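You operate a simulated robot arm through the tools that you are given. There is no shell and no other tool. Be economical: measure what you need, move in short steps, check, and stop when the job is done.

The job below is to be done with a simulated robot arm. You get a single attempt, and the scene is never put back.

TASK
The dryer has tripped: reset its trip switch and start up again.
Fine: red switch off, lock on and start tried dead before the orange flap opens; press the yellow button, shut the flap, free the lock, switch on, start. Where these are worked on the way, their far stop is far enough and under half their travel is too little: orange flap, red switch.

It is judged by the outcome, as a careful person would: the job done as asked, and still so three seconds after it is handed in. It fails if anything else is knocked over, pushed out of place, dropped, spilled or broken.

THE ROBOT
A 7-joint arm with a two-finger parallel gripper, fixed in place. Base frame: the origin is at the foot of the arm, x ahead of it, y to its left, z up. Units: mm, degrees, N and s.
With the tool pointing down near the work surface it reaches from about 340 to 760 mm from the base axis. Its first joint turns from -115.0 to 115.0 degrees. Payload 3.91 kg.
The TCP is the grasp point between the finger pads, 30 mm short of the fingertips. In the tool frame z runs along the fingers and y along their closing line. The gripper opens to 110 mm. The fingers are 20 mm wide and 10 mm thick; the gripper's body (48 by 112 mm) begins 55 mm behind the TCP.
Orientation is that of the tool frame in the base frame, as a unit quaternion [w, x, y, z]. With the fingers straight down and closing along the base's y, the tool's x points along the base's -x, its y along +y and its z along -z.

THE INTERFACE
- The arm moves only by the tool move_arm. Its argument "commands" is a list of rows, each an object of numbers (a shift or turn left out is 0, a gripper value left out holds the last): "x", "y", "z": the shift along the tool's x, y, z in mm; "rx", "ry", "rz": the turn, a rotation vector about the tool's x, y, z in degrees; "claw": the gripper command, from -1 (shut) to 1 (fully open), values between in proportion. In form: [{"x": .., "y": .., "z": .., "rx": .., "ry": .., "rz": .., "claw": ..}, ...]. A call has 1 to 8 rows; each row shifts and turns the commanded pose from where the row before left it, along the tool's axes as they then stand. Rows are played at 5 a second. More than 50 mm and 8.6 degrees between two rows, or a gripper value outside its range, and nothing of the call is played. Where a pose cannot be reached the arm comes as near as it can. A force on the tool above 70 N (or 10 N above the force at the start of the call, whichever is more), or a blocked arm, ends the call early, and 0.2 s more pass. Each finger travels about 108 mm/s and halts on what it meets, pressing with about 29 N; the grip force reading is that of the motor and also rises with nothing between the fingers. The clock runs only during rows and for 0.2 s after the last one: add rows that do not move to give the fingers time. It gives the time, the measured TCP pose, the force on the tool (base axes), the opening and the grip force at its end, in the units of the frame above (readings bear some noise), with the torque about the TCP (base axes, N m) and any sound that the robot's microphone picked up.
- Cameras (640 x 400 px; columns grow to the right, rows downward): "scene" is fixed at [47.7, -649.1, 1810.8]; the picture's right is [0.70, -0.71, 0.00], its down [-0.31, -0.31, -0.90] and it looks along [0.64, 0.63, -0.43] (base axes); focal length 328 px, centre (320, 200). "wrist" rides on the gripper at [72, 17, -103] in the tool frame; the picture's right is [-0.23, 0.97, 0.00], its down [-0.76, -0.18, -0.62] and it looks along [-0.61, -0.14, 0.78] (tool axes); focal length 222 px, centre (320, 200). There is no depth. A picture from a camera that has moved, and an enlarged one, comes with that camera's place and axes in the base frame and with its lens.
- camera(camera): a new picture of that camera. It takes no simulated time.
- move_column(by): slides the trunk up (or, below 0, down) by that many mm; the arm rides with it, the base frame stays. It gives what a move gives, with no picture.
- zoom(camera, box): a new picture of the part [left, top, right, bottom] of that camera's present view, enlarged. It takes no simulated time.
- close_job(): hands the job in; it is judged then, once.

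Work in short steps. Places have to be worked out from the pictures, the camera data and where the tool is seen: move nearer, look again, correct. Check each grasp and each placing, and mend what went wrong. You have 120 turns and 76 pictures in all, those below and enlarged ones among them. Open the gripper and draw the arm clear of the work before you hand the job in, unless the task says otherwise; then end with one line.

The tools are called after ">>>" by a JSON object that holds its "method" and its "body". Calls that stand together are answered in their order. move_arm: Moves the arm, as the interface text tells. Its arguments: {"type":"object","properties":{"commands":{"type":"array"}},"required":["commands"]} The other tools are called the same way: move_column (by) slides the trunk up or down; camera (camera) takes a picture; zoom (camera, box) takes an enlarged picture of a part of a camera's view; close_job () hands the job in.

At the start:

```text
time_s: 0.0
tool_pos: [428.6, -111.7, 1483.7]
tcp_rot: [0.0, 0.0, 1.0, -0.001]
force: [-0.3, -0.5, 0.0]
moment: [0.03, 0.02, -0.01]
gripper_width: 109.9
grip_force: 0.1
trunk travel left (down, up): [-925.0, 65.0]
```

scene: 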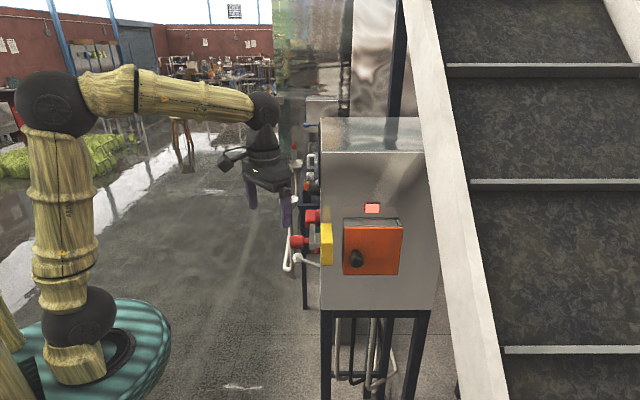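
wrist: 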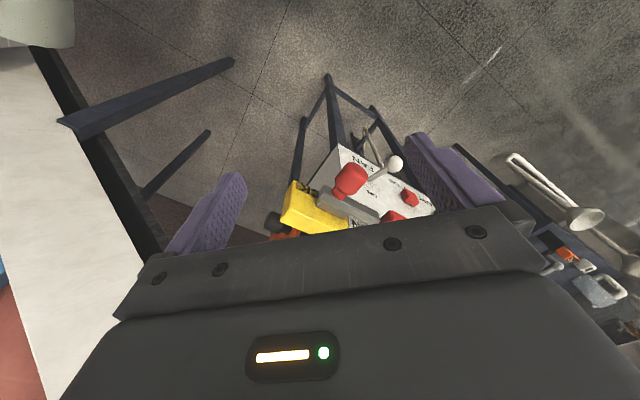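

I'll take enlarged views of the control box from the scene camera and the wrist view.

>>> {"method": "zoom", "body": {"camera": "scene", "box": [270, 100, 450, 310]}}

>>> {"method": "zoom", "body": {"camera": "wrist", "box": [240, 120, 480, 270]}}

```text
1.90 times, centred on (360, 205) of scene
camera zoom: at [47.7, -649.1, 1810.8], right [0.7, -0.71, 0.0], down [-0.31, -0.31, -0.9], along [0.64, 0.63, -0.43], focal length 625 px, centre (244, 190)
```

zoom: 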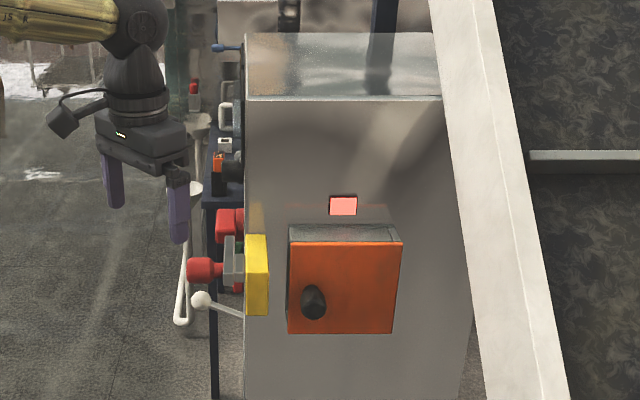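

```text
2.67 times, centred on (360, 195) of wrist
camera zoom: at [356.2, -94.6, 1585.7], right [0.23, 0.97, 0.0], down [0.76, -0.18, 0.62], along [0.61, -0.14, -0.78], focal length 592 px, centre (213, 213)
```

zoom: 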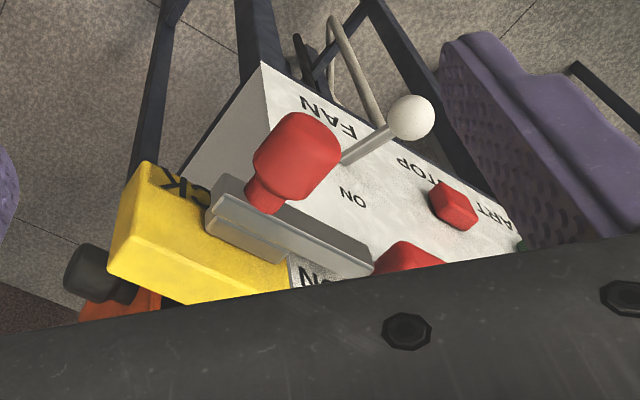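

The controls sit on a panel near (570,-160,1330), facing roughly toward the robot, with the orange flap on the adjacent face. I'll back off and tilt the tool up so the wrist camera can see the panel.

>>> {"method": "move_arm", "body": {"commands": [{"x": 40}, {"x": 40}, {"x": 40}, {"ry": -8}, {"ry": -8}, {"ry": -8}, {"ry": -8}, {"ry": -8}]}}

>>> {"method": "camera", "body": {"camera": "wrist"}}

```text
time_s: 1.8
tool_pos: [339.4, -147.0, 1428.2]
tcp_rot: [0.342, 0.001, 0.94, 0.0]
force: [0.2, -0.3, -0.9]
moment: [0.01, -0.02, 0.06]
gripper_width: 110.0
grip_force: 0.1
out of reach, approached as far as the arm can: row 6, 7, 8
trunk travel left (down, up): [-925.0, 65.0]
```

```text
71 pictures are left
camera wrist: at [217.9, -131.0, 1459.4], right [0.18, 0.97, 0.15], down [0.18, -0.18, 0.97], along [0.97, -0.14, -0.21], focal length 222 px, centre (320, 200)
```

wrist: 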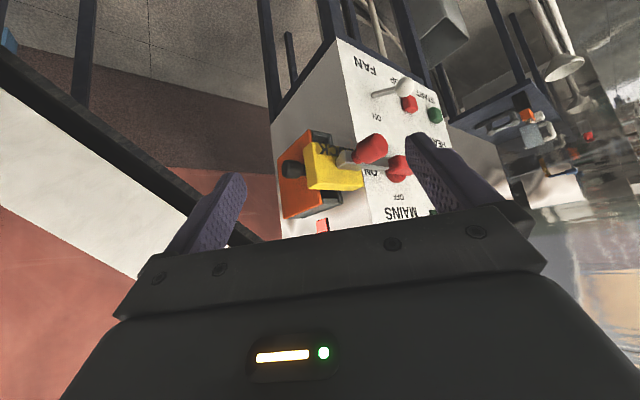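

Good view, upside down. I'll zoom on the panel to read the labels.

>>> {"method": "zoom", "body": {"camera": "wrist", "box": [265, 35, 465, 235]}}

```text
2.00 times, centred on (365, 135) of wrist
camera zoom: at [217.9, -131.0, 1459.4], right [0.18, 0.97, 0.15], down [0.18, -0.18, 0.97], along [0.97, -0.14, -0.21], focal length 444 px, centre (230, 330)
```

zoom: 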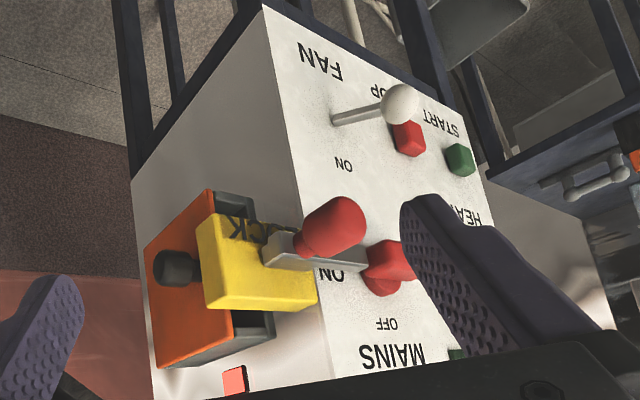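

The box stands at 45°: the labelled panel faces about (-0.7,+0.7) and the orange flap face about (-0.7,-0.7). I'll move to +y and yaw to look at the panel squarely.

>>> {"method": "move_arm", "body": {"commands": [{"y": 50}, {"y": 50}, {"y": 50}, {"y": 50}, {"rx": 5.14, "rz": 6.13}, {"rx": 5.14, "rz": 6.13}, {"rx": 5.14, "rz": 6.13}, {"rx": 5.14, "rz": 6.13}]}}

>>> {"method": "camera", "body": {"camera": "wrist"}}

```text
time_s: 3.6
tool_pos: [381.2, 19.1, 1387.0]
tcp_rot: [0.329, 0.258, 0.903, -0.095]
force: [-0.6, 0.1, -0.3]
moment: [-0.02, 0.02, -0.01]
gripper_width: 110.1
grip_force: 0.1
out of reach, approached as far as the arm can: row 1, 2, 3
trunk travel left (down, up): [-925.0, 65.0]
```

```text
69 pictures are left
camera wrist: at [286.8, 98.6, 1420.3], right [0.66, 0.73, 0.14], down [0.06, -0.25, 0.97], along [0.75, -0.63, -0.21], focal length 222 px, centre (320, 200)
```

wrist: 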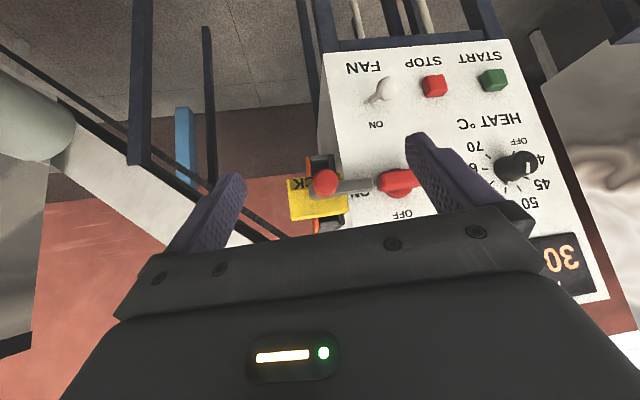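

Excellent. Zoom for details of the switch, lock slide and buttons.

>>> {"method": "zoom", "body": {"camera": "wrist", "box": [270, 120, 430, 240]}}

>>> {"method": "zoom", "body": {"camera": "wrist", "box": [300, 30, 620, 310]}}

```text
3.33 times, centred on (350, 180) of wrist
camera zoom: at [286.8, 98.6, 1420.3], right [0.66, 0.73, 0.14], down [0.06, -0.25, 0.97], along [0.75, -0.63, -0.21], focal length 740 px, centre (220, 267)
```

zoom: 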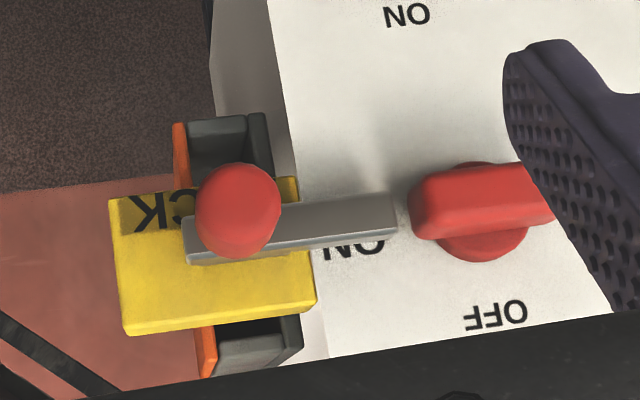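

```text
1.43 times, centred on (460, 170) of wrist
camera zoom: at [286.8, 98.6, 1420.3], right [0.66, 0.73, 0.14], down [0.06, -0.25, 0.97], along [0.75, -0.63, -0.21], focal length 317 px, centre (120, 243)
```

zoom: 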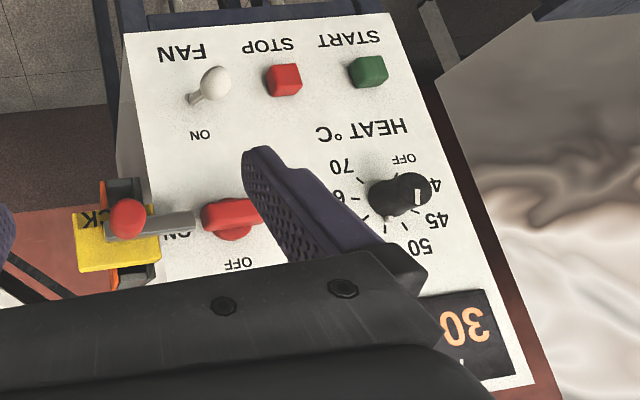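

Triangulating the two wrist views: box corner (600,-101), lock ball (526,-88,1332), red handle pivot about (628,-23,1336), STOP (740,45,1150), START (823,132,1150); the panel runs along u=(.71,.71) with outward normal n=(-.71,.71). The arm is cramped, so I lower the trunk for a better posture, then level the tool.

>>> {"method": "move_column", "body": {"by": -150}}

>>> {"method": "move_arm", "body": {"commands": [{"rx": 4.18, "rz": 4.98}, {"rx": 4.18, "rz": 4.98}, {"ry": -8}, {"ry": -8}, {"ry": -8}]}}

```text
time_s: 5.3
tool_pos: [380.9, 19.0, 1238.1]
tcp_rot: [0.329, 0.259, 0.903, -0.095]
force: [0.4, 0.0, -0.5]
moment: [0.03, 0.0, 0.01]
gripper_width: 110.0
grip_force: 0.0
trunk travel left (down, up): [-775.0, 215.0]
```

```text
time_s: 6.5
tool_pos: [383.9, 20.4, 1240.3]
tcp_rot: [0.49, 0.324, 0.783, -0.203]
force: [0.5, 0.7, -0.1]
moment: [0.01, -0.01, -0.04]
gripper_width: 109.9
grip_force: 0.1
trunk travel left (down, up): [-775.0, 215.0]
```

Works. Finish levelling.

>>> {"method": "move_arm", "body": {"commands": [{"ry": -8}, {"ry": -8}, {"ry": -8}]}}

```text
time_s: 7.3
tool_pos: [404.7, 38.1, 1262.9]
tcp_rot: [0.641, 0.276, 0.665, -0.265]
force: [-0.6, 0.3, -0.3]
moment: [0.0, 0.02, -0.01]
gripper_width: 109.9
grip_force: 0.0
out of reach, approached as far as the arm can: row 1, 2, 3
trunk travel left (down, up): [-775.0, 215.0]
```

Level and yawed -45°. Move in front of the red switch at a standoff.

>>> {"method": "move_arm", "body": {"commands": [{"x": -24, "y": 38}, {"x": -24, "y": 38}, {"x": -24, "y": 38}, {"z": 35}, {"z": 35}, {"z": 35}]}}

>>> {"method": "camera", "body": {"camera": "wrist"}}

```text
time_s: 8.8
tool_pos: [531.2, 29.0, 1356.6]
tcp_rot: [0.641, 0.275, 0.666, -0.265]
force: [0.1, -1.1, 0.4]
moment: [-0.02, 0.01, 0.01]
gripper_width: 110.0
grip_force: 0.0
out of reach, approached as far as the arm can: row 3, 4, 5, 6
trunk travel left (down, up): [-775.0, 215.0]
```

```text
66 pictures are left
camera wrist: at [467.4, 116.1, 1287.7], right [0.69, 0.68, 0.23], down [-0.55, 0.29, 0.78], along [0.47, -0.67, 0.58], focal length 222 px, centre (320, 200)
```

wrist: 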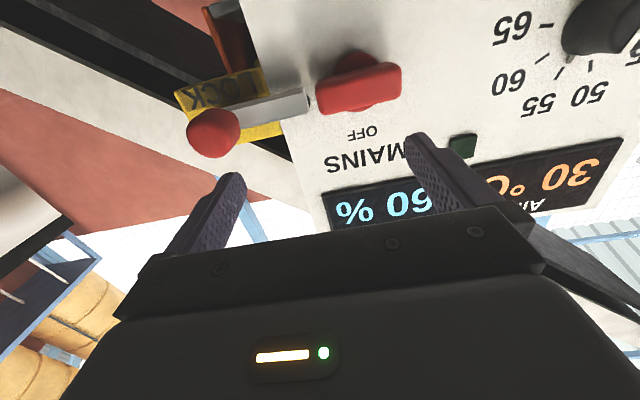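

Posture limit again; lowering the trunk further should flatten the forearm. I'm ~110 mm clear of the panel, so the slide is safe.

>>> {"method": "move_column", "body": {"by": -200}}

>>> {"method": "move_arm", "body": {"commands": [{"x": -45}, {"x": -45}, {"x": -45}, {"x": -45}]}}

```text
time_s: 10.9
tool_pos: [530.4, 30.1, 1156.9]
tcp_rot: [0.642, 0.274, 0.665, -0.265]
force: [-0.4, -0.1, -0.2]
moment: [0.0, 0.0, -0.03]
gripper_width: 110.0
grip_force: 0.1
trunk travel left (down, up): [-575.0, 415.0]
```

```text
time_s: 11.9
tool_pos: [534.8, 26.0, 1337.5]
tcp_rot: [0.641, 0.275, 0.666, -0.265]
force: [-0.7, 0.2, -0.5]
moment: [-0.03, -0.01, -0.04]
gripper_width: 109.9
grip_force: 0.2
trunk travel left (down, up): [-575.0, 415.0]
```

Now free to move. Rotate the tool +90° about its axis (fingers closing vertically across the horizontal handle), narrowing the opening a bit.

>>> {"method": "move_arm", "body": {"commands": [{"rz": 8.5}, {"rz": 8.5}, {"rz": 8.5}, {"rz": 8.5}, {"rz": 8.5}, {"rz": 8.5}, {"rz": 8.5}, {"rz": 8.5}]}}

>>> {"method": "move_arm", "body": {"commands": [{"rz": 8.5}, {"rz": 8.5}, {"rz": 5, "claw": 0.3}, {}]}}

>>> {"method": "camera", "body": {"camera": "wrist"}}

```text
time_s: 13.7
tool_pos: [536.1, 25.1, 1337.0]
tcp_rot: [0.68, 0.6, 0.397, 0.139]
force: [0.2, -0.4, -0.1]
moment: [-0.01, -0.01, 0.02]
gripper_width: 109.9
grip_force: 0.0
trunk travel left (down, up): [-575.0, 415.0]
```

```text
time_s: 14.7
tool_pos: [542.3, 22.8, 1408.4]
tcp_rot: [0.639, 0.667, 0.278, 0.264]
force: [-0.3, -0.6, 0.2]
moment: [-0.04, -0.02, 0.03]
gripper_width: 71.5
grip_force: 0.1
out of reach, approached as far as the arm can: row 1, 2, 3
trunk travel left (down, up): [-575.0, 415.0]
```

```text
65 pictures are left
camera wrist: at [519.8, 148.4, 1428.7], right [-0.13, -0.19, 0.97], down [-0.98, -0.1, -0.15], along [0.12, -0.98, -0.17], focal length 222 px, centre (320, 200)
```

wrist: 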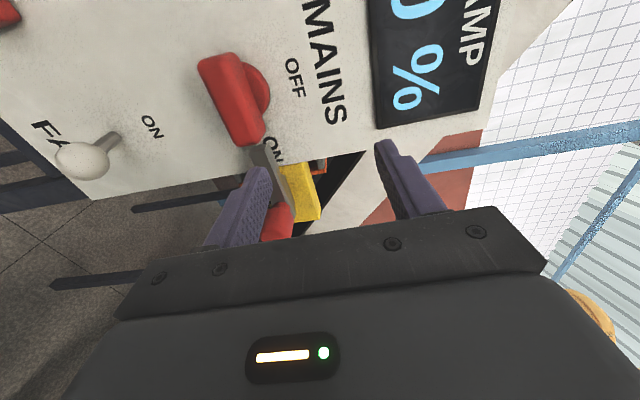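

Camera now shows the handle at u≈85, z≈1338. The arm prefers the wrist higher, so lower the trunk 100 more and go in front of the handle.

>>> {"method": "move_column", "body": {"by": -100}}

>>> {"method": "move_arm", "body": {"commands": [{"y": 28, "x": 19}, {"x": 19}, {"z": 20}, {"z": 20}]}}

>>> {"method": "camera", "body": {"camera": "wrist"}}

```text
time_s: 16.1
tool_pos: [542.8, 23.7, 1308.2]
tcp_rot: [0.639, 0.667, 0.28, 0.263]
force: [-0.6, 0.8, -0.5]
moment: [-0.01, -0.01, -0.03]
gripper_width: 71.7
grip_force: 0.1
trunk travel left (down, up): [-475.0, 515.0]
```

```text
time_s: 17.1
tool_pos: [585.5, 18.8, 1330.0]
tcp_rot: [0.639, 0.666, 0.279, 0.264]
force: [0.7, -0.4, 0.7]
moment: [0.0, 0.01, 0.01]
gripper_width: 71.7
grip_force: 0.1
out of reach, approached as far as the arm can: row 3, 4
trunk travel left (down, up): [-475.0, 515.0]
```

```text
64 pictures are left
camera wrist: at [562.9, 143.4, 1350.7], right [-0.13, -0.19, 0.97], down [-0.98, -0.1, -0.15], along [0.12, -0.98, -0.17], focal length 222 px, centre (320, 200)
```

wrist: 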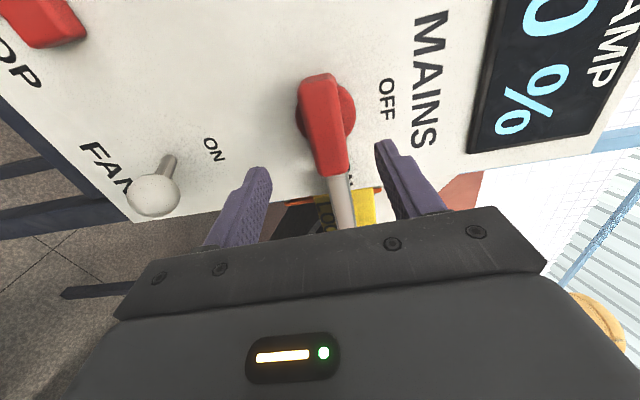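

Full 90° roll is limiting; a roll of ~66° will still straddle the handle and the closing fingers will align it in the right direction. Roll back 24° then try to move to the pivot line.

>>> {"method": "move_arm", "body": {"commands": [{"rz": -8}, {"rz": -8}, {"rz": -8}, {}]}}

```text
time_s: 18.1
tool_pos: [584.8, 19.2, 1330.9]
tcp_rot: [0.68, 0.593, 0.412, 0.125]
force: [0.1, 0.6, -0.8]
moment: [0.0, 0.0, 0.02]
gripper_width: 71.6
grip_force: 0.1
trunk travel left (down, up): [-475.0, 515.0]
```

Now shift to the pivot line and advance a bit to test reach.

>>> {"method": "move_arm", "body": {"commands": [{"x": 7.6, "y": 10}, {"z": 20}, {}]}}

>>> {"method": "camera", "body": {"camera": "wrist"}}

```text
time_s: 18.9
tool_pos: [586.3, 10.4, 1329.0]
tcp_rot: [0.68, 0.595, 0.411, 0.124]
force: [0.5, 0.1, -0.8]
moment: [0.02, -0.01, -0.01]
gripper_width: 71.3
grip_force: 0.2
out of reach, approached as far as the arm can: row 1, 2
trunk travel left (down, up): [-475.0, 515.0]
```

```text
63 pictures are left
camera wrist: at [564.0, 135.0, 1319.0], right [0.17, 0.11, 0.98], down [-0.98, -0.11, 0.18], along [0.13, -0.99, 0.09], focal length 222 px, centre (320, 200)
```

wrist: 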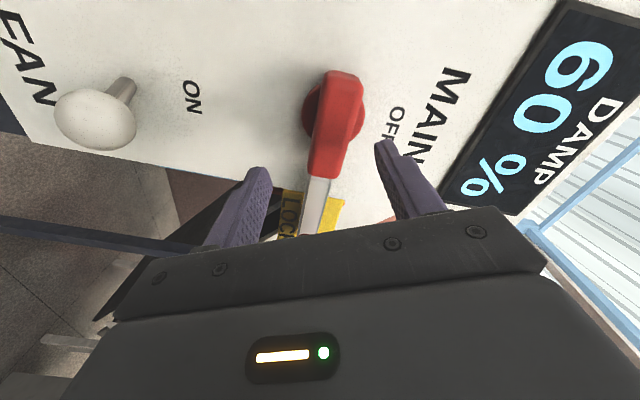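

The limit may now be max reach with the trunk too low. Try trunk up 100 with the arm lowered equally.

>>> {"method": "move_column", "body": {"by": 100}}

>>> {"method": "move_arm", "body": {"commands": [{"x": 19, "y": -40}, {"x": 18, "y": -40}, {"x": 8, "y": 8}, {"z": 15}, {}]}}

```text
time_s: 20.2
tool_pos: [588.0, 9.8, 1428.7]
tcp_rot: [0.68, 0.594, 0.412, 0.125]
force: [-0.1, 0.4, -0.1]
moment: [0.02, 0.0, -0.02]
gripper_width: 71.3
grip_force: 0.1
trunk travel left (down, up): [-575.0, 415.0]
```

```text
time_s: 21.4
tool_pos: [598.9, 9.7, 1345.4]
tcp_rot: [0.679, 0.593, 0.413, 0.126]
force: [-0.3, 1.1, -0.4]
moment: [0.01, 0.02, -0.01]
gripper_width: 71.7
grip_force: 0.1
out of reach, approached as far as the arm can: row 4
trunk travel left (down, up): [-575.0, 415.0]
```

Raising helped. Repeat with another 100.

>>> {"method": "move_column", "body": {"by": 100}}

>>> {"method": "move_arm", "body": {"commands": [{"x": 19, "y": -40}, {"x": 18, "y": -40}, {"x": 12, "y": -12}, {"z": 10}, {}]}}

```text
time_s: 22.7
tool_pos: [600.1, 9.9, 1444.4]
tcp_rot: [0.679, 0.594, 0.412, 0.125]
force: [-0.1, -0.2, 0.8]
moment: [0.02, -0.03, 0.01]
gripper_width: 71.4
grip_force: 0.1
trunk travel left (down, up): [-675.0, 315.0]
```

```text
time_s: 23.9
tool_pos: [595.0, 8.2, 1398.7]
tcp_rot: [0.679, 0.594, 0.414, 0.125]
force: [-0.1, 0.7, 0.5]
moment: [0.01, 0.0, 0.0]
gripper_width: 71.5
grip_force: 0.1
out of reach, approached as far as the arm can: row 2, 3, 4
trunk travel left (down, up): [-675.0, 315.0]
```

Go back to trunk -350 and return to roll 0 (fingers closing horizontally), which was comfortable; then I'll push the handle end with closed fingertips instead.

>>> {"method": "move_arm", "body": {"commands": [{"z": -20}, {"rz": -8.25}, {"rz": -8.25}, {"rz": -8.25}, {"rz": -8.25}, {"rz": -8.25}, {"rz": -8.25}, {"rz": -8.25}]}}

>>> {"method": "move_column", "body": {"by": -100}}

>>> {"method": "move_arm", "body": {"commands": [{"rz": -8.25}, {"claw": -1}, {}, {}, {}]}}

```text
time_s: 25.7
tool_pos: [581.4, 21.2, 1401.3]
tcp_rot: [0.656, 0.32, 0.648, -0.219]
force: [0.2, -0.5, -0.8]
moment: [0.04, 0.01, 0.0]
gripper_width: 71.5
grip_force: 0.1
trunk travel left (down, up): [-675.0, 315.0]
```

```text
time_s: 27.0
tool_pos: [582.1, 21.9, 1301.5]
tcp_rot: [0.656, 0.32, 0.648, -0.219]
force: [0.0, -0.1, 0.6]
moment: [0.03, -0.02, -0.02]
gripper_width: 71.3
grip_force: 0.0
trunk travel left (down, up): [-575.0, 415.0]
```

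```text
time_s: 28.2
tool_pos: [582.8, 20.3, 1302.2]
tcp_rot: [0.638, 0.274, 0.669, -0.265]
force: [-0.4, -0.1, 0.4]
moment: [0.03, -0.01, -0.02]
gripper_width: 0.0
grip_force: 29.5
trunk travel left (down, up): [-575.0, 415.0]
```

Gripper shut, roll 0. Go above the far (+u) end of the handle, then advance.

>>> {"method": "move_arm", "body": {"commands": [{"x": -40, "y": 19}, {"x": -40, "y": 19}, {"z": 20}, {"z": 20}, {}]}}

>>> {"method": "camera", "body": {"camera": "wrist"}}

```text
time_s: 29.4
tool_pos: [596.9, 10.2, 1374.7]
tcp_rot: [0.638, 0.273, 0.669, -0.265]
force: [0.3, 0.1, -0.2]
moment: [-0.04, -0.02, -0.01]
gripper_width: 0.0
grip_force: 28.9
out of reach, approached as far as the arm can: row 2, 3, 4
trunk travel left (down, up): [-575.0, 415.0]
```

```text
62 pictures are left
camera wrist: at [532.4, 97.2, 1306.9], right [0.69, 0.69, 0.22], down [-0.54, 0.29, 0.79], along [0.48, -0.67, 0.57], focal length 222 px, centre (320, 200)
```

wrist: 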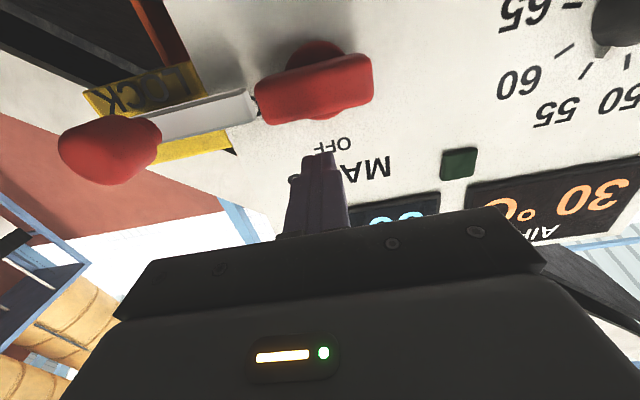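

Reach is limited by the wrist angles with a level tool. I'll back off slightly and pitch the tool down ~35°, closer to its natural posture, raising the trunk accordingly.

>>> {"method": "move_arm", "body": {"commands": [{"z": -30}, {"ry": 8}, {"ry": 8}, {"ry": 8}, {"ry": 8}, {}]}}

>>> {"method": "move_column", "body": {"by": 100}}

```text
time_s: 30.8
tool_pos: [547.2, 27.9, 1364.5]
tcp_rot: [0.43, 0.335, 0.819, -0.179]
force: [0.6, 0.2, 0.1]
moment: [0.02, -0.02, -0.03]
gripper_width: 0.1
grip_force: 28.9
out of reach, approached as far as the arm can: row 4, 5
trunk travel left (down, up): [-575.0, 415.0]
```

```text
time_s: 32.2
tool_pos: [547.2, 28.0, 1465.8]
tcp_rot: [0.43, 0.336, 0.819, -0.179]
force: [-0.8, 0.1, 1.5]
moment: [0.0, -0.01, 0.05]
gripper_width: 0.1
grip_force: 28.4
trunk travel left (down, up): [-675.0, 315.0]
```

Now descend, shift along u, and probe inward at this pitch.

>>> {"method": "move_arm", "body": {"commands": [{"y": 27, "x": 33, "z": 22}, {"y": 27, "x": 33, "z": 22}, {"z": 17, "x": -12}, {"z": 17, "x": -12}, {}]}}

>>> {"method": "camera", "body": {"camera": "wrist"}}

```text
time_s: 33.4
tool_pos: [571.7, 30.2, 1377.5]
tcp_rot: [0.431, 0.335, 0.819, -0.179]
force: [-0.7, -0.2, -0.5]
moment: [0.02, 0.01, -0.01]
gripper_width: 0.0
grip_force: 29.6
out of reach, approached as far as the arm can: row 1, 2, 3, 4
trunk travel left (down, up): [-675.0, 315.0]
```

```text
61 pictures are left
camera wrist: at [492.6, 131.0, 1377.0], right [0.78, 0.6, 0.18], down [-0.18, -0.07, 0.98], along [0.6, -0.79, 0.06], focal length 222 px, centre (320, 200)
```

wrist: 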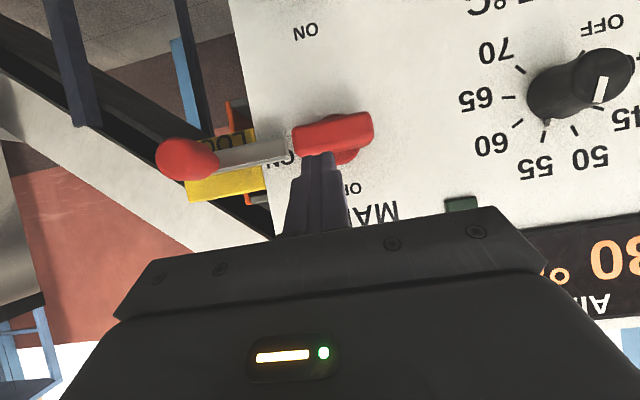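

Check the arm posture from the scene camera.

>>> {"method": "camera", "body": {"camera": "scene"}}

```text
60 pictures are left
```

scene: 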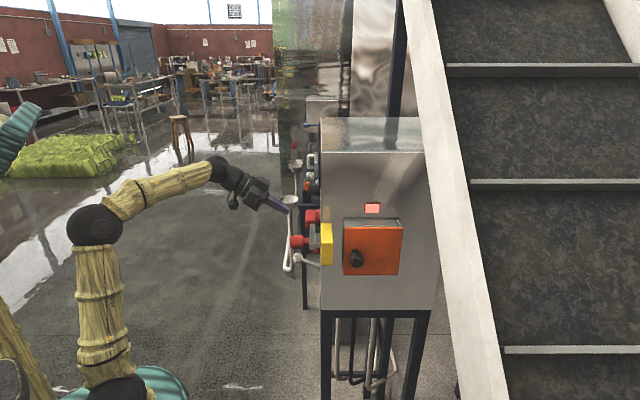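

The arm isn't near full stretch, so test which directions are blocked: small steps along u then inward.

>>> {"method": "move_arm", "body": {"commands": [{"y": 10}, {"y": 10}, {}]}}

>>> {"method": "move_arm", "body": {"commands": [{"z": 8, "x": -6}, {"z": 8, "x": -6}, {}]}}

>>> {"method": "move_arm", "body": {"commands": [{"rx": 3.5, "rz": 5}, {"rx": 3.5, "rz": 5}, {}]}}

```text
time_s: 34.2
tool_pos: [568.6, 41.8, 1376.7]
tcp_rot: [0.431, 0.335, 0.819, -0.179]
force: [0.6, 0.2, 0.2]
moment: [0.0, 0.01, -0.01]
gripper_width: 0.0
grip_force: 29.2
out of reach, approached as far as the arm can: row 1, 2
trunk travel left (down, up): [-675.0, 315.0]
```

```text
time_s: 35.0
tool_pos: [572.8, 26.4, 1374.8]
tcp_rot: [0.431, 0.334, 0.819, -0.177]
force: [0.5, 0.8, 0.0]
moment: [-0.04, -0.04, 0.02]
gripper_width: 0.0
grip_force: 29.1
out of reach, approached as far as the arm can: row 1, 2
trunk travel left (down, up): [-675.0, 315.0]
```

```text
time_s: 35.8
tool_pos: [551.0, 22.8, 1374.6]
tcp_rot: [0.423, 0.431, 0.774, -0.19]
force: [0.2, 0.4, 0.1]
moment: [0.0, -0.01, 0.04]
gripper_width: 0.1
grip_force: 29.7
out of reach, approached as far as the arm can: row 1, 2
trunk travel left (down, up): [-675.0, 315.0]
```

All blocked poses share a wrist radius of ~467 mm from the base axis. I'll test whether that also holds with the tool pointing straight ahead: back away, yaw to +x, and push forward a little in free space.

>>> {"method": "move_arm", "body": {"commands": [{"z": -30}, {"z": -30}, {"rx": -6.6, "rz": -4.5}, {"rx": -6.6, "rz": -4.5}, {"rx": -6.6, "rz": -4.5}, {"rx": -6.6, "rz": -4.5}, {"rx": -6.6, "rz": -4.5}, {"rx": -6.6, "rz": -4.5}]}}

>>> {"method": "move_arm", "body": {"commands": [{"y": 40}, {"y": 40}, {"z": 40, "x": -28}, {"z": 40, "x": -28}, {"z": 40, "x": -28}, {"z": 20, "x": -14}]}}

```text
time_s: 37.6
tool_pos: [521.6, 64.0, 1409.6]
tcp_rot: [0.489, 0.074, 0.869, -0.01]
force: [0.6, -0.1, -0.4]
moment: [0.03, -0.02, 0.02]
gripper_width: 0.0
grip_force: 28.5
trunk travel left (down, up): [-675.0, 315.0]
```

```text
time_s: 39.0
tool_pos: [702.4, 116.9, 1421.8]
tcp_rot: [0.488, 0.074, 0.87, -0.011]
force: [-0.1, -0.5, -0.3]
moment: [0.0, 0.0, 0.01]
gripper_width: 0.2
grip_force: 29.2
trunk travel left (down, up): [-675.0, 315.0]
```

Straight-ahead orientation reaches far further with no limit, so I'll use a shallow yaw (~-22°) and 32° down pitch. Yaw and move to a pre-position above/in front of the handle.

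>>> {"method": "move_arm", "body": {"commands": [{"x": 22, "y": -30, "z": -15}, {"x": 22, "y": -30, "z": -15}, {"x": 22, "y": -30, "z": -15}, {"rx": 6.8, "rz": 4.2}, {"rx": 6.8, "rz": 4.2}, {}]}}

>>> {"method": "camera", "body": {"camera": "wrist"}}

```text
time_s: 40.4
tool_pos: [616.3, 41.1, 1384.9]
tcp_rot: [0.475, 0.195, 0.854, -0.078]
force: [0.5, 0.3, 0.3]
moment: [0.03, 0.03, 0.0]
gripper_width: 0.0
grip_force: 28.5
trunk travel left (down, up): [-675.0, 315.0]
```

```text
59 pictures are left
camera wrist: at [508.6, 108.7, 1379.7], right [0.51, 0.83, 0.24], down [-0.2, -0.16, 0.97], along [0.84, -0.54, 0.08], focal length 222 px, centre (320, 200)
```

wrist: 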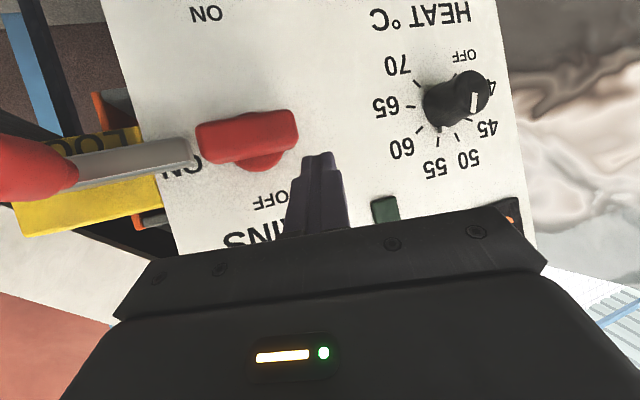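

Handle spans u 44–117 about pivot u≈81, z≈1337. Move the fingertips in above its far end.

>>> {"method": "move_arm", "body": {"commands": [{"x": -10, "y": -15, "z": 10}, {"x": -10, "y": -15, "z": 10.7}, {}]}}

>>> {"method": "camera", "body": {"camera": "wrist"}}

```text
time_s: 41.2
tool_pos: [631.9, 2.2, 1389.7]
tcp_rot: [0.474, 0.195, 0.855, -0.079]
force: [0.9, -0.1, 0.2]
moment: [0.03, -0.01, -0.01]
gripper_width: 0.0
grip_force: 29.4
trunk travel left (down, up): [-675.0, 315.0]
```

```text
58 pictures are left
camera wrist: at [521.7, 70.0, 1384.2], right [0.5, 0.83, 0.24], down [-0.2, -0.16, 0.97], along [0.84, -0.54, 0.08], focal length 222 px, centre (320, 200)
```

wrist: 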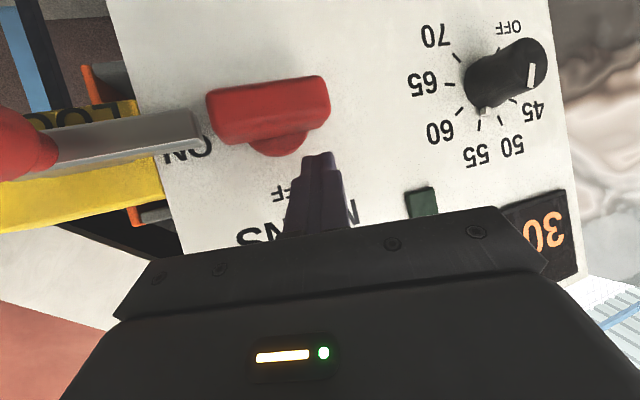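

Tip is above the right third of the handle. Push down in small steps along the arc.

>>> {"method": "move_arm", "body": {"commands": [{"x": 8.5, "z": 5.3}, {"x": 8.5, "z": 5.3}, {"x": 5.2, "y": 3.7, "z": 5}, {"x": 5.2, "y": 3.7, "z": 5}, {}]}}

>>> {"method": "camera", "body": {"camera": "wrist"}}

```text
time_s: 42.4
tool_pos: [636.0, 9.6, 1355.8]
tcp_rot: [0.473, 0.196, 0.855, -0.079]
force: [0.5, 1.3, 0.8]
moment: [0.0, 0.0, 0.0]
gripper_width: 0.1
grip_force: 28.6
trunk travel left (down, up): [-675.0, 315.0]
```

```text
57 pictures are left
camera wrist: at [527.2, 77.0, 1349.8], right [0.51, 0.83, 0.24], down [-0.2, -0.16, 0.97], along [0.84, -0.54, 0.08], focal length 222 px, centre (320, 200)
```

wrist: 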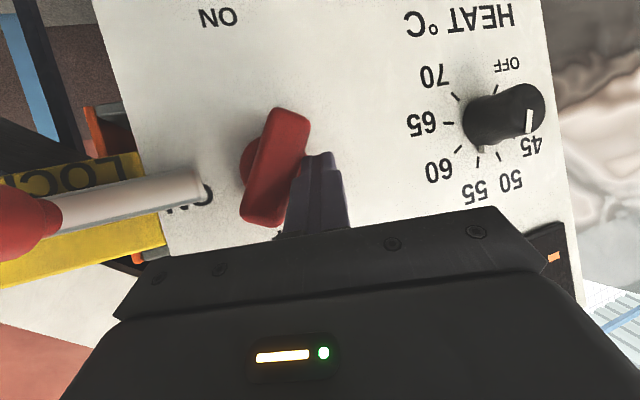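

The handle has already swung ~65–70°, displays went dark. Finish the arc: down, then toward -u.

>>> {"method": "move_arm", "body": {"commands": [{"x": 8.5, "z": 5.3}, {"x": 8.5, "z": 5.3}, {"x": 7.6, "y": -4, "z": 2.5}, {"x": 1, "y": -5, "z": -1.5}, {"x": 1, "y": -5, "z": -1.5}, {}]}}

>>> {"method": "camera", "body": {"camera": "wrist"}}

```text
time_s: 43.8
tool_pos: [633.6, 11.2, 1328.8]
tcp_rot: [0.479, 0.189, 0.854, -0.073]
force: [40.6, 28.6, 23.8]
moment: [-0.4, -0.11, 0.7]
gripper_width: 0.0
grip_force: 28.7
trunk travel left (down, up): [-675.0, 315.0]
```

```text
56 pictures are left
camera wrist: at [523.6, 77.0, 1322.1], right [0.49, 0.84, 0.25], down [-0.2, -0.16, 0.96], along [0.85, -0.52, 0.09], focal length 222 px, centre (320, 200)
```

wrist: 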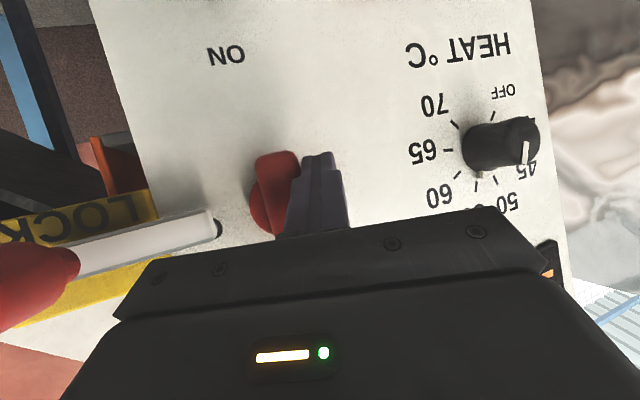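

50 N reaction: it's at its stop. Back off and look.

>>> {"method": "move_arm", "body": {"commands": [{"y": 14, "z": 2}, {"z": -30}, {"z": -30}, {"x": -25, "z": -15}, {}]}}

>>> {"method": "camera", "body": {"camera": "wrist"}}

>>> {"method": "zoom", "body": {"camera": "scene", "box": [270, 150, 430, 310]}}

```text
time_s: 45.0
tool_pos: [586.1, 31.2, 1387.2]
tcp_rot: [0.474, 0.196, 0.855, -0.079]
force: [0.8, -0.2, 0.0]
moment: [-0.02, 0.03, 0.0]
gripper_width: 0.0
grip_force: 29.5
trunk travel left (down, up): [-675.0, 315.0]
```

```text
55 pictures are left
camera wrist: at [477.8, 97.6, 1382.6], right [0.51, 0.83, 0.24], down [-0.2, -0.16, 0.97], along [0.84, -0.54, 0.08], focal length 222 px, centre (320, 200)
```

wrist: 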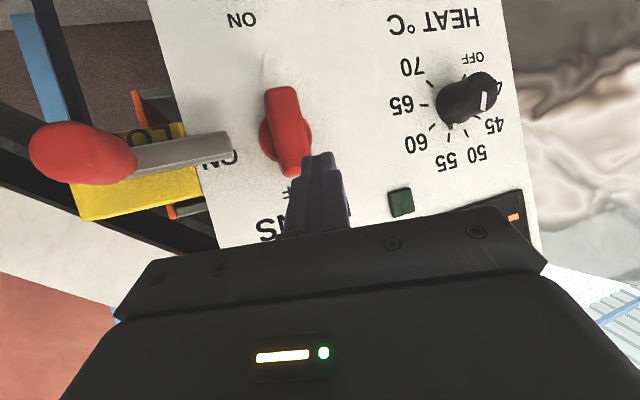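

```text
2.50 times, centred on (350, 230) of scene
camera zoom: at [47.7, -649.1, 1810.8], right [0.7, -0.71, 0.0], down [-0.31, -0.31, -0.9], along [0.64, 0.63, -0.43], focal length 821 px, centre (245, 125)
```

zoom: 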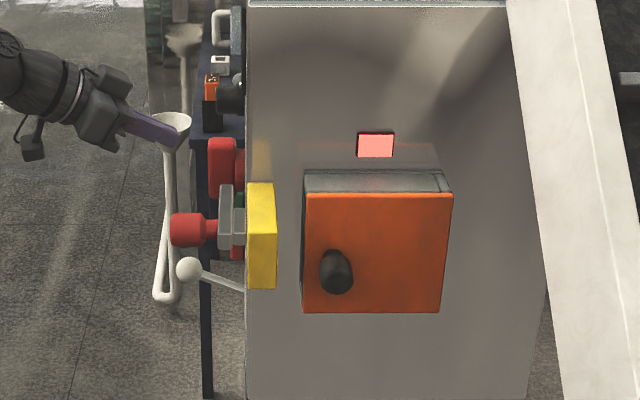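

Switch is now vertical = OFF. Next the lock: the red knob on the grey bar slides along +u. I'll retreat and go round to its near (-u) side.

>>> {"method": "move_arm", "body": {"commands": [{"x": 19.4, "y": -18.9, "z": -31.4}, {"x": 19.4, "y": -18.9, "z": -31.4}, {"x": 19.4, "y": -18.9, "z": -31.4}, {"x": 2.6, "y": -39.9, "z": 20.5}, {"x": 2.6, "y": -39.9, "z": 20.5}, {"x": 2.6, "y": -39.9, "z": 20.5}, {}]}}

>>> {"method": "camera", "body": {"camera": "wrist"}}

```text
time_s: 46.6
tool_pos: [458.8, -103.2, 1339.7]
tcp_rot: [0.475, 0.195, 0.854, -0.078]
force: [-0.6, 0.1, -0.9]
moment: [0.01, -0.02, 0.01]
gripper_width: 0.2
grip_force: 29.4
trunk travel left (down, up): [-675.0, 315.0]
```

```text
53 pictures are left
camera wrist: at [349.8, -36.3, 1334.8], right [0.5, 0.83, 0.24], down [-0.2, -0.16, 0.97], along [0.84, -0.54, 0.08], focal length 222 px, centre (320, 200)
```

wrist: 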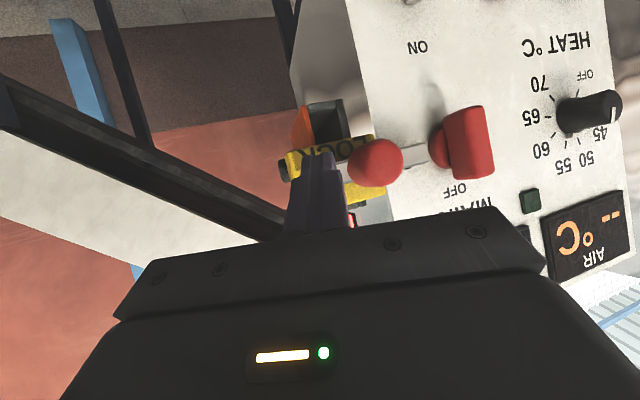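

Move in beside the knob, then push along +u.

>>> {"method": "move_arm", "body": {"commands": [{"x": -22, "y": 5.3, "z": 20.5}, {"x": -2, "y": 9.2, "z": 3.3}, {"x": -2, "y": 9.2, "z": 3.3}, {"x": -2, "y": 9.2, "z": 3.3}, {}]}}

>>> {"method": "camera", "body": {"camera": "wrist"}}

```text
time_s: 47.8
tool_pos: [509.8, -90.5, 1349.8]
tcp_rot: [0.475, 0.195, 0.855, -0.078]
force: [1.0, 0.1, -1.1]
moment: [0.01, 0.01, -0.05]
gripper_width: 0.0
grip_force: 28.7
trunk travel left (down, up): [-675.0, 315.0]
```

```text
52 pictures are left
camera wrist: at [400.2, -22.9, 1344.2], right [0.5, 0.83, 0.24], down [-0.2, -0.16, 0.97], along [0.84, -0.54, 0.08], focal length 222 px, centre (320, 200)
```

wrist: 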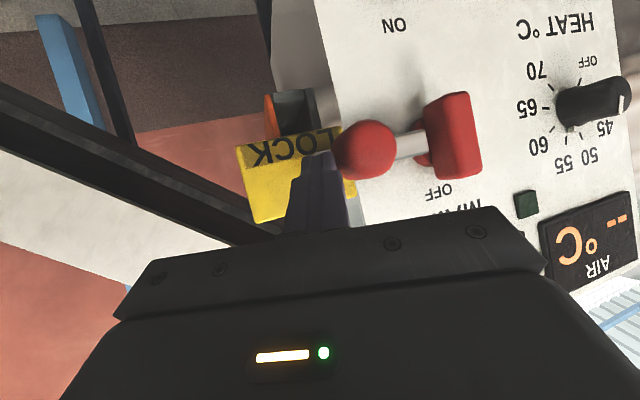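

The knob has moved ~23 mm freely. Continue pushing.

>>> {"method": "move_arm", "body": {"commands": [{"x": -2, "y": 9.2, "z": 3.3}, {"x": -2, "y": 9.2, "z": 3.3}, {"x": -1, "y": 4.6, "z": 1.7}, {}]}}

>>> {"method": "camera", "body": {"camera": "wrist"}}

```text
time_s: 48.8
tool_pos: [515.2, -84.7, 1352.3]
tcp_rot: [0.471, 0.203, 0.855, -0.082]
force: [-49.6, -29.1, -11.4]
moment: [-0.38, 1.02, -0.94]
gripper_width: 0.0
grip_force: 29.1
trunk travel left (down, up): [-675.0, 315.0]
```

```text
51 pictures are left
camera wrist: at [407.6, -15.5, 1346.6], right [0.52, 0.82, 0.24], down [-0.19, -0.16, 0.97], along [0.83, -0.55, 0.08], focal length 222 px, centre (320, 200)
```

wrist: 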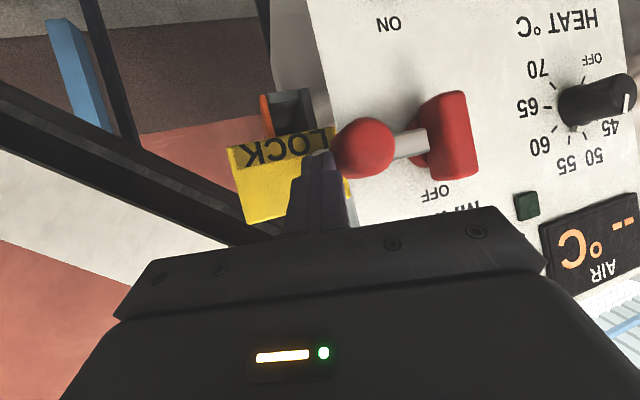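

~58 N at a stop: lock bar is fully home under the switch. Back off clear of the panel and check.

>>> {"method": "move_arm", "body": {"commands": [{"x": 3, "y": -14, "z": -5}, {"x": 16, "y": 13, "z": -26}, {"x": 16, "y": 13, "z": -26}, {"x": 16, "y": 13, "z": -26}, {}]}}

>>> {"method": "camera", "body": {"camera": "wrist"}}

```text
time_s: 50.0
tool_pos: [447.9, -10.5, 1353.5]
tcp_rot: [0.474, 0.195, 0.855, -0.077]
force: [0.3, -0.4, 0.5]
moment: [-0.03, -0.02, 0.03]
gripper_width: 0.0
grip_force: 29.6
trunk travel left (down, up): [-675.0, 315.0]
```

```text
50 pictures are left
camera wrist: at [340.0, 56.6, 1348.2], right [0.5, 0.83, 0.24], down [-0.2, -0.16, 0.97], along [0.84, -0.54, 0.08], focal length 222 px, centre (320, 200)
```

wrist: 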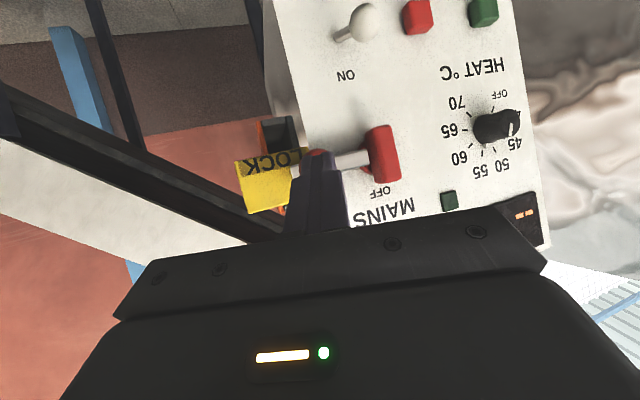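

Lock bar sits against the switch. Now travel to a stand-off in front of START.

>>> {"method": "move_arm", "body": {"commands": [{"x": 5.7, "y": 37, "z": 31.8}, {"x": 5.7, "y": 37, "z": 31.8}, {"x": 5.7, "y": 37, "z": 31.8}, {"x": 5.7, "y": 37, "z": 31.8}, {"x": 5.7, "y": 37, "z": 31.8}, {"x": 5.7, "y": 37, "z": 31.8}, {"x": 5.7, "y": 37, "z": 31.8}]}}

>>> {"method": "camera", "body": {"camera": "wrist"}}

```text
time_s: 51.6
tool_pos: [711.6, 165.9, 1211.1]
tcp_rot: [0.474, 0.194, 0.856, -0.077]
force: [1.0, -0.4, -0.3]
moment: [-0.02, 0.0, -0.03]
gripper_width: 0.2
grip_force: 29.3
trunk travel left (down, up): [-675.0, 315.0]
```

```text
49 pictures are left
camera wrist: at [602.2, 232.8, 1206.5], right [0.5, 0.83, 0.24], down [-0.2, -0.16, 0.97], along [0.84, -0.54, 0.08], focal length 222 px, centre (320, 200)
```

wrist: 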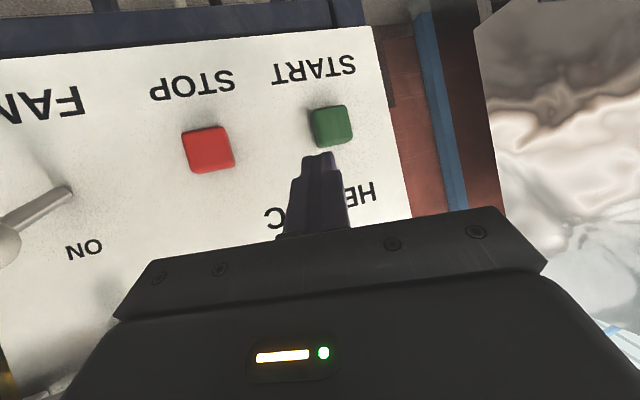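

START's face is at about (817,131,1153). Approach to ~20 mm in front of it.

>>> {"method": "move_arm", "body": {"commands": [{"y": 7.6, "z": 39.5}, {"x": 0.4, "y": 7.6, "z": 39.5}, {}]}}

>>> {"method": "camera", "body": {"camera": "wrist"}}

```text
time_s: 52.4
tool_pos: [776.9, 153.7, 1172.2]
tcp_rot: [0.475, 0.195, 0.854, -0.078]
force: [0.3, 0.3, -0.2]
moment: [-0.01, -0.03, 0.02]
gripper_width: 0.0
grip_force: 28.4
trunk travel left (down, up): [-675.0, 315.0]
```

```text
48 pictures are left
camera wrist: at [667.7, 220.9, 1167.0], right [0.5, 0.83, 0.24], down [-0.2, -0.16, 0.97], along [0.84, -0.54, 0.08], focal length 222 px, centre (320, 200)
```

wrist: 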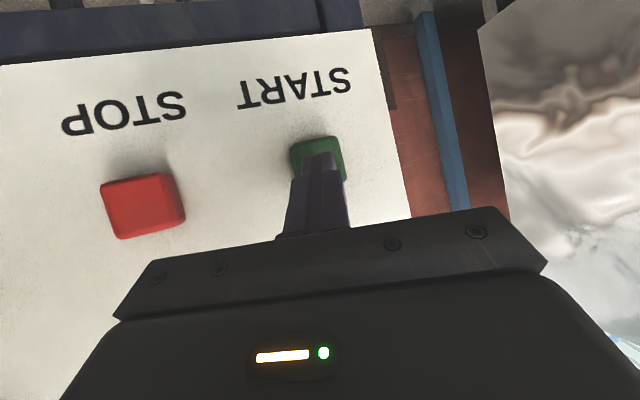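

Tip is lined up with the button. Press along the panel normal in small steps.

>>> {"method": "move_arm", "body": {"commands": [{"x": -2.9, "y": -2.3, "z": 4.7}, {"x": -2.9, "y": -2.3, "z": 4.7}, {"x": -2.9, "y": -2.3, "z": 4.7}, {"x": -2.9, "y": -2.3, "z": 4.7}]}}

>>> {"method": "camera", "body": {"camera": "wrist"}}

```text
time_s: 53.4
tool_pos: [788.6, 143.0, 1171.4]
tcp_rot: [0.475, 0.193, 0.855, -0.076]
force: [-26.3, 16.4, -4.0]
moment: [0.23, 0.35, -0.15]
gripper_width: 0.0
grip_force: 28.9
trunk travel left (down, up): [-675.0, 315.0]
heard: click
```

```text
47 pictures are left
camera wrist: at [679.3, 209.0, 1166.5], right [0.5, 0.83, 0.24], down [-0.2, -0.16, 0.97], along [0.84, -0.53, 0.08], focal length 222 px, centre (320, 200)
```

wrist: 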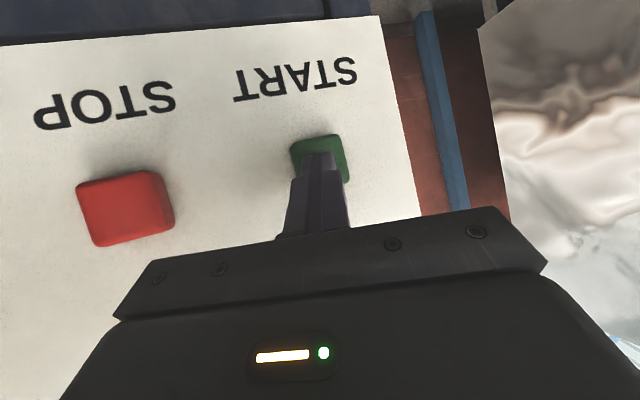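

Click heard with ~30 N: START pressed, nothing lit or started. Retreat by the same path.

>>> {"method": "move_arm", "body": {"commands": [{"x": 12, "y": 9.5, "z": -19}, {"y": -7.6, "z": -39.5}, {"y": -7.6, "z": -39.5}, {"x": -5.7, "y": -37, "z": -31.8}, {"x": -5.7, "y": -37, "z": -31.8}, {"x": -5.7, "y": -37, "z": -31.8}, {"x": -5.7, "y": -37, "z": -31.8}, {"x": -5.7, "y": -37, "z": -31.8}]}}

>>> {"method": "move_arm", "body": {"commands": [{"x": -5.7, "y": -37, "z": -31.8}, {"x": -5.7, "y": -37, "z": -31.8}, {"rx": -6.8, "rz": -4.2}, {"rx": -6.8, "rz": -4.2}, {"rx": -6.8, "rz": -4.2}, {"z": -10, "y": -40}, {"y": -45}, {"y": -45}]}}

>>> {"method": "camera", "body": {"camera": "wrist"}}

```text
time_s: 55.2
tool_pos: [519.8, 38.2, 1313.0]
tcp_rot: [0.475, 0.197, 0.854, -0.078]
force: [0.0, 1.1, 0.3]
moment: [-0.02, -0.01, -0.02]
gripper_width: 0.3
grip_force: 28.4
trunk travel left (down, up): [-675.0, 315.0]
```

```text
time_s: 57.0
tool_pos: [469.5, -149.3, 1343.7]
tcp_rot: [0.491, 0.014, 0.871, 0.024]
force: [0.7, 0.4, -0.6]
moment: [0.0, -0.01, 0.04]
gripper_width: 0.3
grip_force: 29.0
out of reach, approached as far as the arm can: row 3
trunk travel left (down, up): [-675.0, 315.0]
```

```text
46 pictures are left
camera wrist: at [343.1, -131.8, 1335.5], right [0.12, 0.96, 0.25], down [-0.14, -0.23, 0.96], along [0.98, -0.15, 0.11], focal length 222 px, centre (320, 200)
```

wrist: 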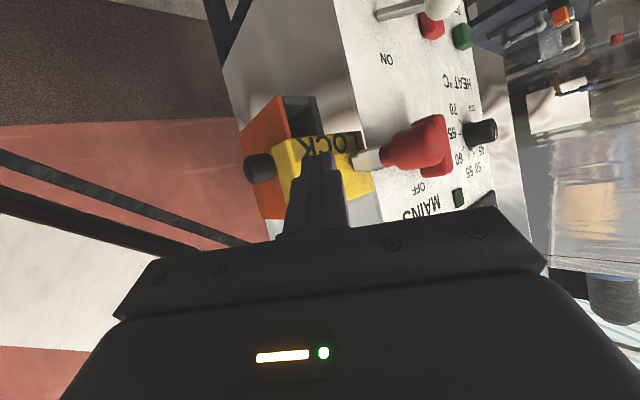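

Move further to -y, back a bit, and yaw toward the flap face for a better view.

>>> {"method": "move_arm", "body": {"commands": [{"x": 2, "y": -35, "z": -16}, {"x": 2, "y": -35, "z": -16}, {"x": 2, "y": -35, "z": -16}, {"rx": -6.8, "rz": -4.2}, {"rx": -6.8, "rz": -4.2}, {}]}}

>>> {"method": "camera", "body": {"camera": "wrist"}}

```text
time_s: 58.4
tool_pos: [423.8, -254.2, 1356.9]
tcp_rot: [0.489, -0.108, 0.861, 0.09]
force: [0.0, -0.3, 0.2]
moment: [0.04, -0.04, 0.0]
gripper_width: 0.3
grip_force: 28.7
trunk travel left (down, up): [-675.0, 315.0]
```

```text
45 pictures are left
camera wrist: at [297.8, -271.7, 1347.4], right [-0.15, 0.96, 0.24], down [-0.08, -0.26, 0.96], along [0.98, 0.13, 0.12], focal length 222 px, centre (320, 200)
```

wrist: 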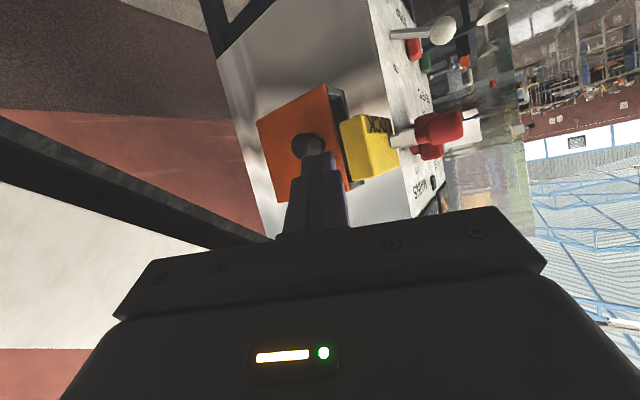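

Knob is at (609,-228,1308), with the hinge on the flap's far side. Gripping above/below the knob lets it pivot as the door swings, so I level the tool and roll 90°.

>>> {"method": "move_arm", "body": {"commands": [{"z": -10}, {"ry": -8}, {"ry": -8}, {"ry": -8}, {"claw": 0.3}, {}]}}

>>> {"method": "move_arm", "body": {"commands": [{"rz": 8.5}, {"rz": 8.5}, {"rz": 8.5}, {"rz": 8.5}, {"rz": 8.5}, {"rz": 8.5}, {"rz": 8.5}, {"rz": 8.5}]}}

```text
time_s: 59.8
tool_pos: [417.2, -256.5, 1362.2]
tcp_rot: [0.657, -0.087, 0.741, 0.111]
force: [-0.2, -0.3, -0.2]
moment: [-0.01, -0.01, -0.01]
gripper_width: 71.5
grip_force: 0.0
trunk travel left (down, up): [-675.0, 315.0]
```

```text
time_s: 61.6
tool_pos: [415.8, -256.7, 1362.6]
tcp_rot: [0.483, 0.343, 0.662, 0.459]
force: [-0.6, -0.1, 0.4]
moment: [-0.01, -0.01, -0.01]
gripper_width: 71.6
grip_force: 0.0
trunk travel left (down, up): [-675.0, 315.0]
```

>>> {"method": "move_arm", "body": {"commands": [{"rz": 8.5}, {"rz": 8.5}, {"rz": 5}, {}]}}

>>> {"method": "camera", "body": {"camera": "wrist"}}

```text
time_s: 62.6
tool_pos: [416.7, -257.2, 1362.9]
tcp_rot: [0.386, 0.463, 0.584, 0.544]
force: [-0.6, -0.3, -0.3]
moment: [-0.03, 0.01, -0.01]
gripper_width: 71.5
grip_force: 0.1
trunk travel left (down, up): [-675.0, 315.0]
```

```text
44 pictures are left
camera wrist: at [299.7, -215.8, 1394.0], right [0.18, -0.24, 0.96], down [-0.41, -0.9, -0.15], along [0.9, -0.36, -0.26], focal length 222 px, centre (320, 200)
```

wrist: 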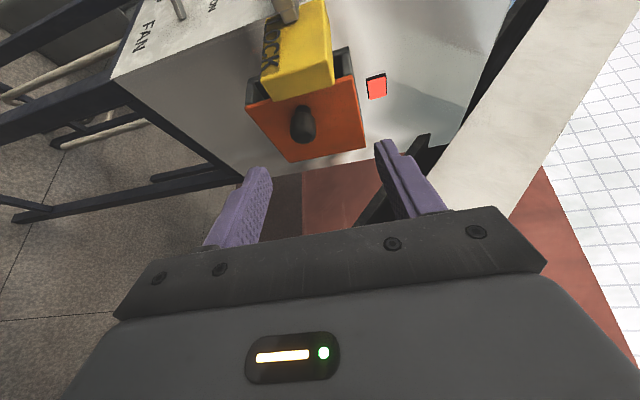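

Roll reached, knob confirmed at (609,-228,1307). Advance partway and check alignment.

>>> {"method": "move_arm", "body": {"commands": [{"x": -14, "y": -16, "z": 40}, {"x": -13.5, "y": -16, "z": 40}, {"z": 40}, {"z": 28}, {}]}}

>>> {"method": "camera", "body": {"camera": "wrist"}}

```text
time_s: 63.8
tool_pos: [560.1, -240.4, 1313.3]
tcp_rot: [0.387, 0.463, 0.585, 0.543]
force: [-0.2, 0.9, 0.4]
moment: [0.03, 0.03, 0.02]
gripper_width: 71.5
grip_force: 0.1
trunk travel left (down, up): [-675.0, 315.0]
```

```text
43 pictures are left
camera wrist: at [443.7, -199.6, 1344.2], right [0.18, -0.23, 0.96], down [-0.41, -0.9, -0.14], along [0.9, -0.36, -0.26], focal length 222 px, centre (320, 200)
```

wrist: 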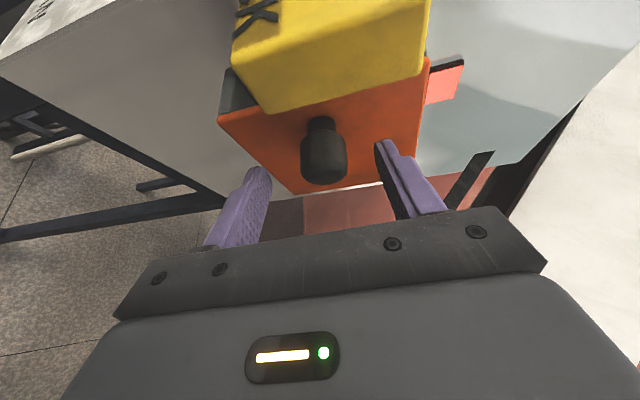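

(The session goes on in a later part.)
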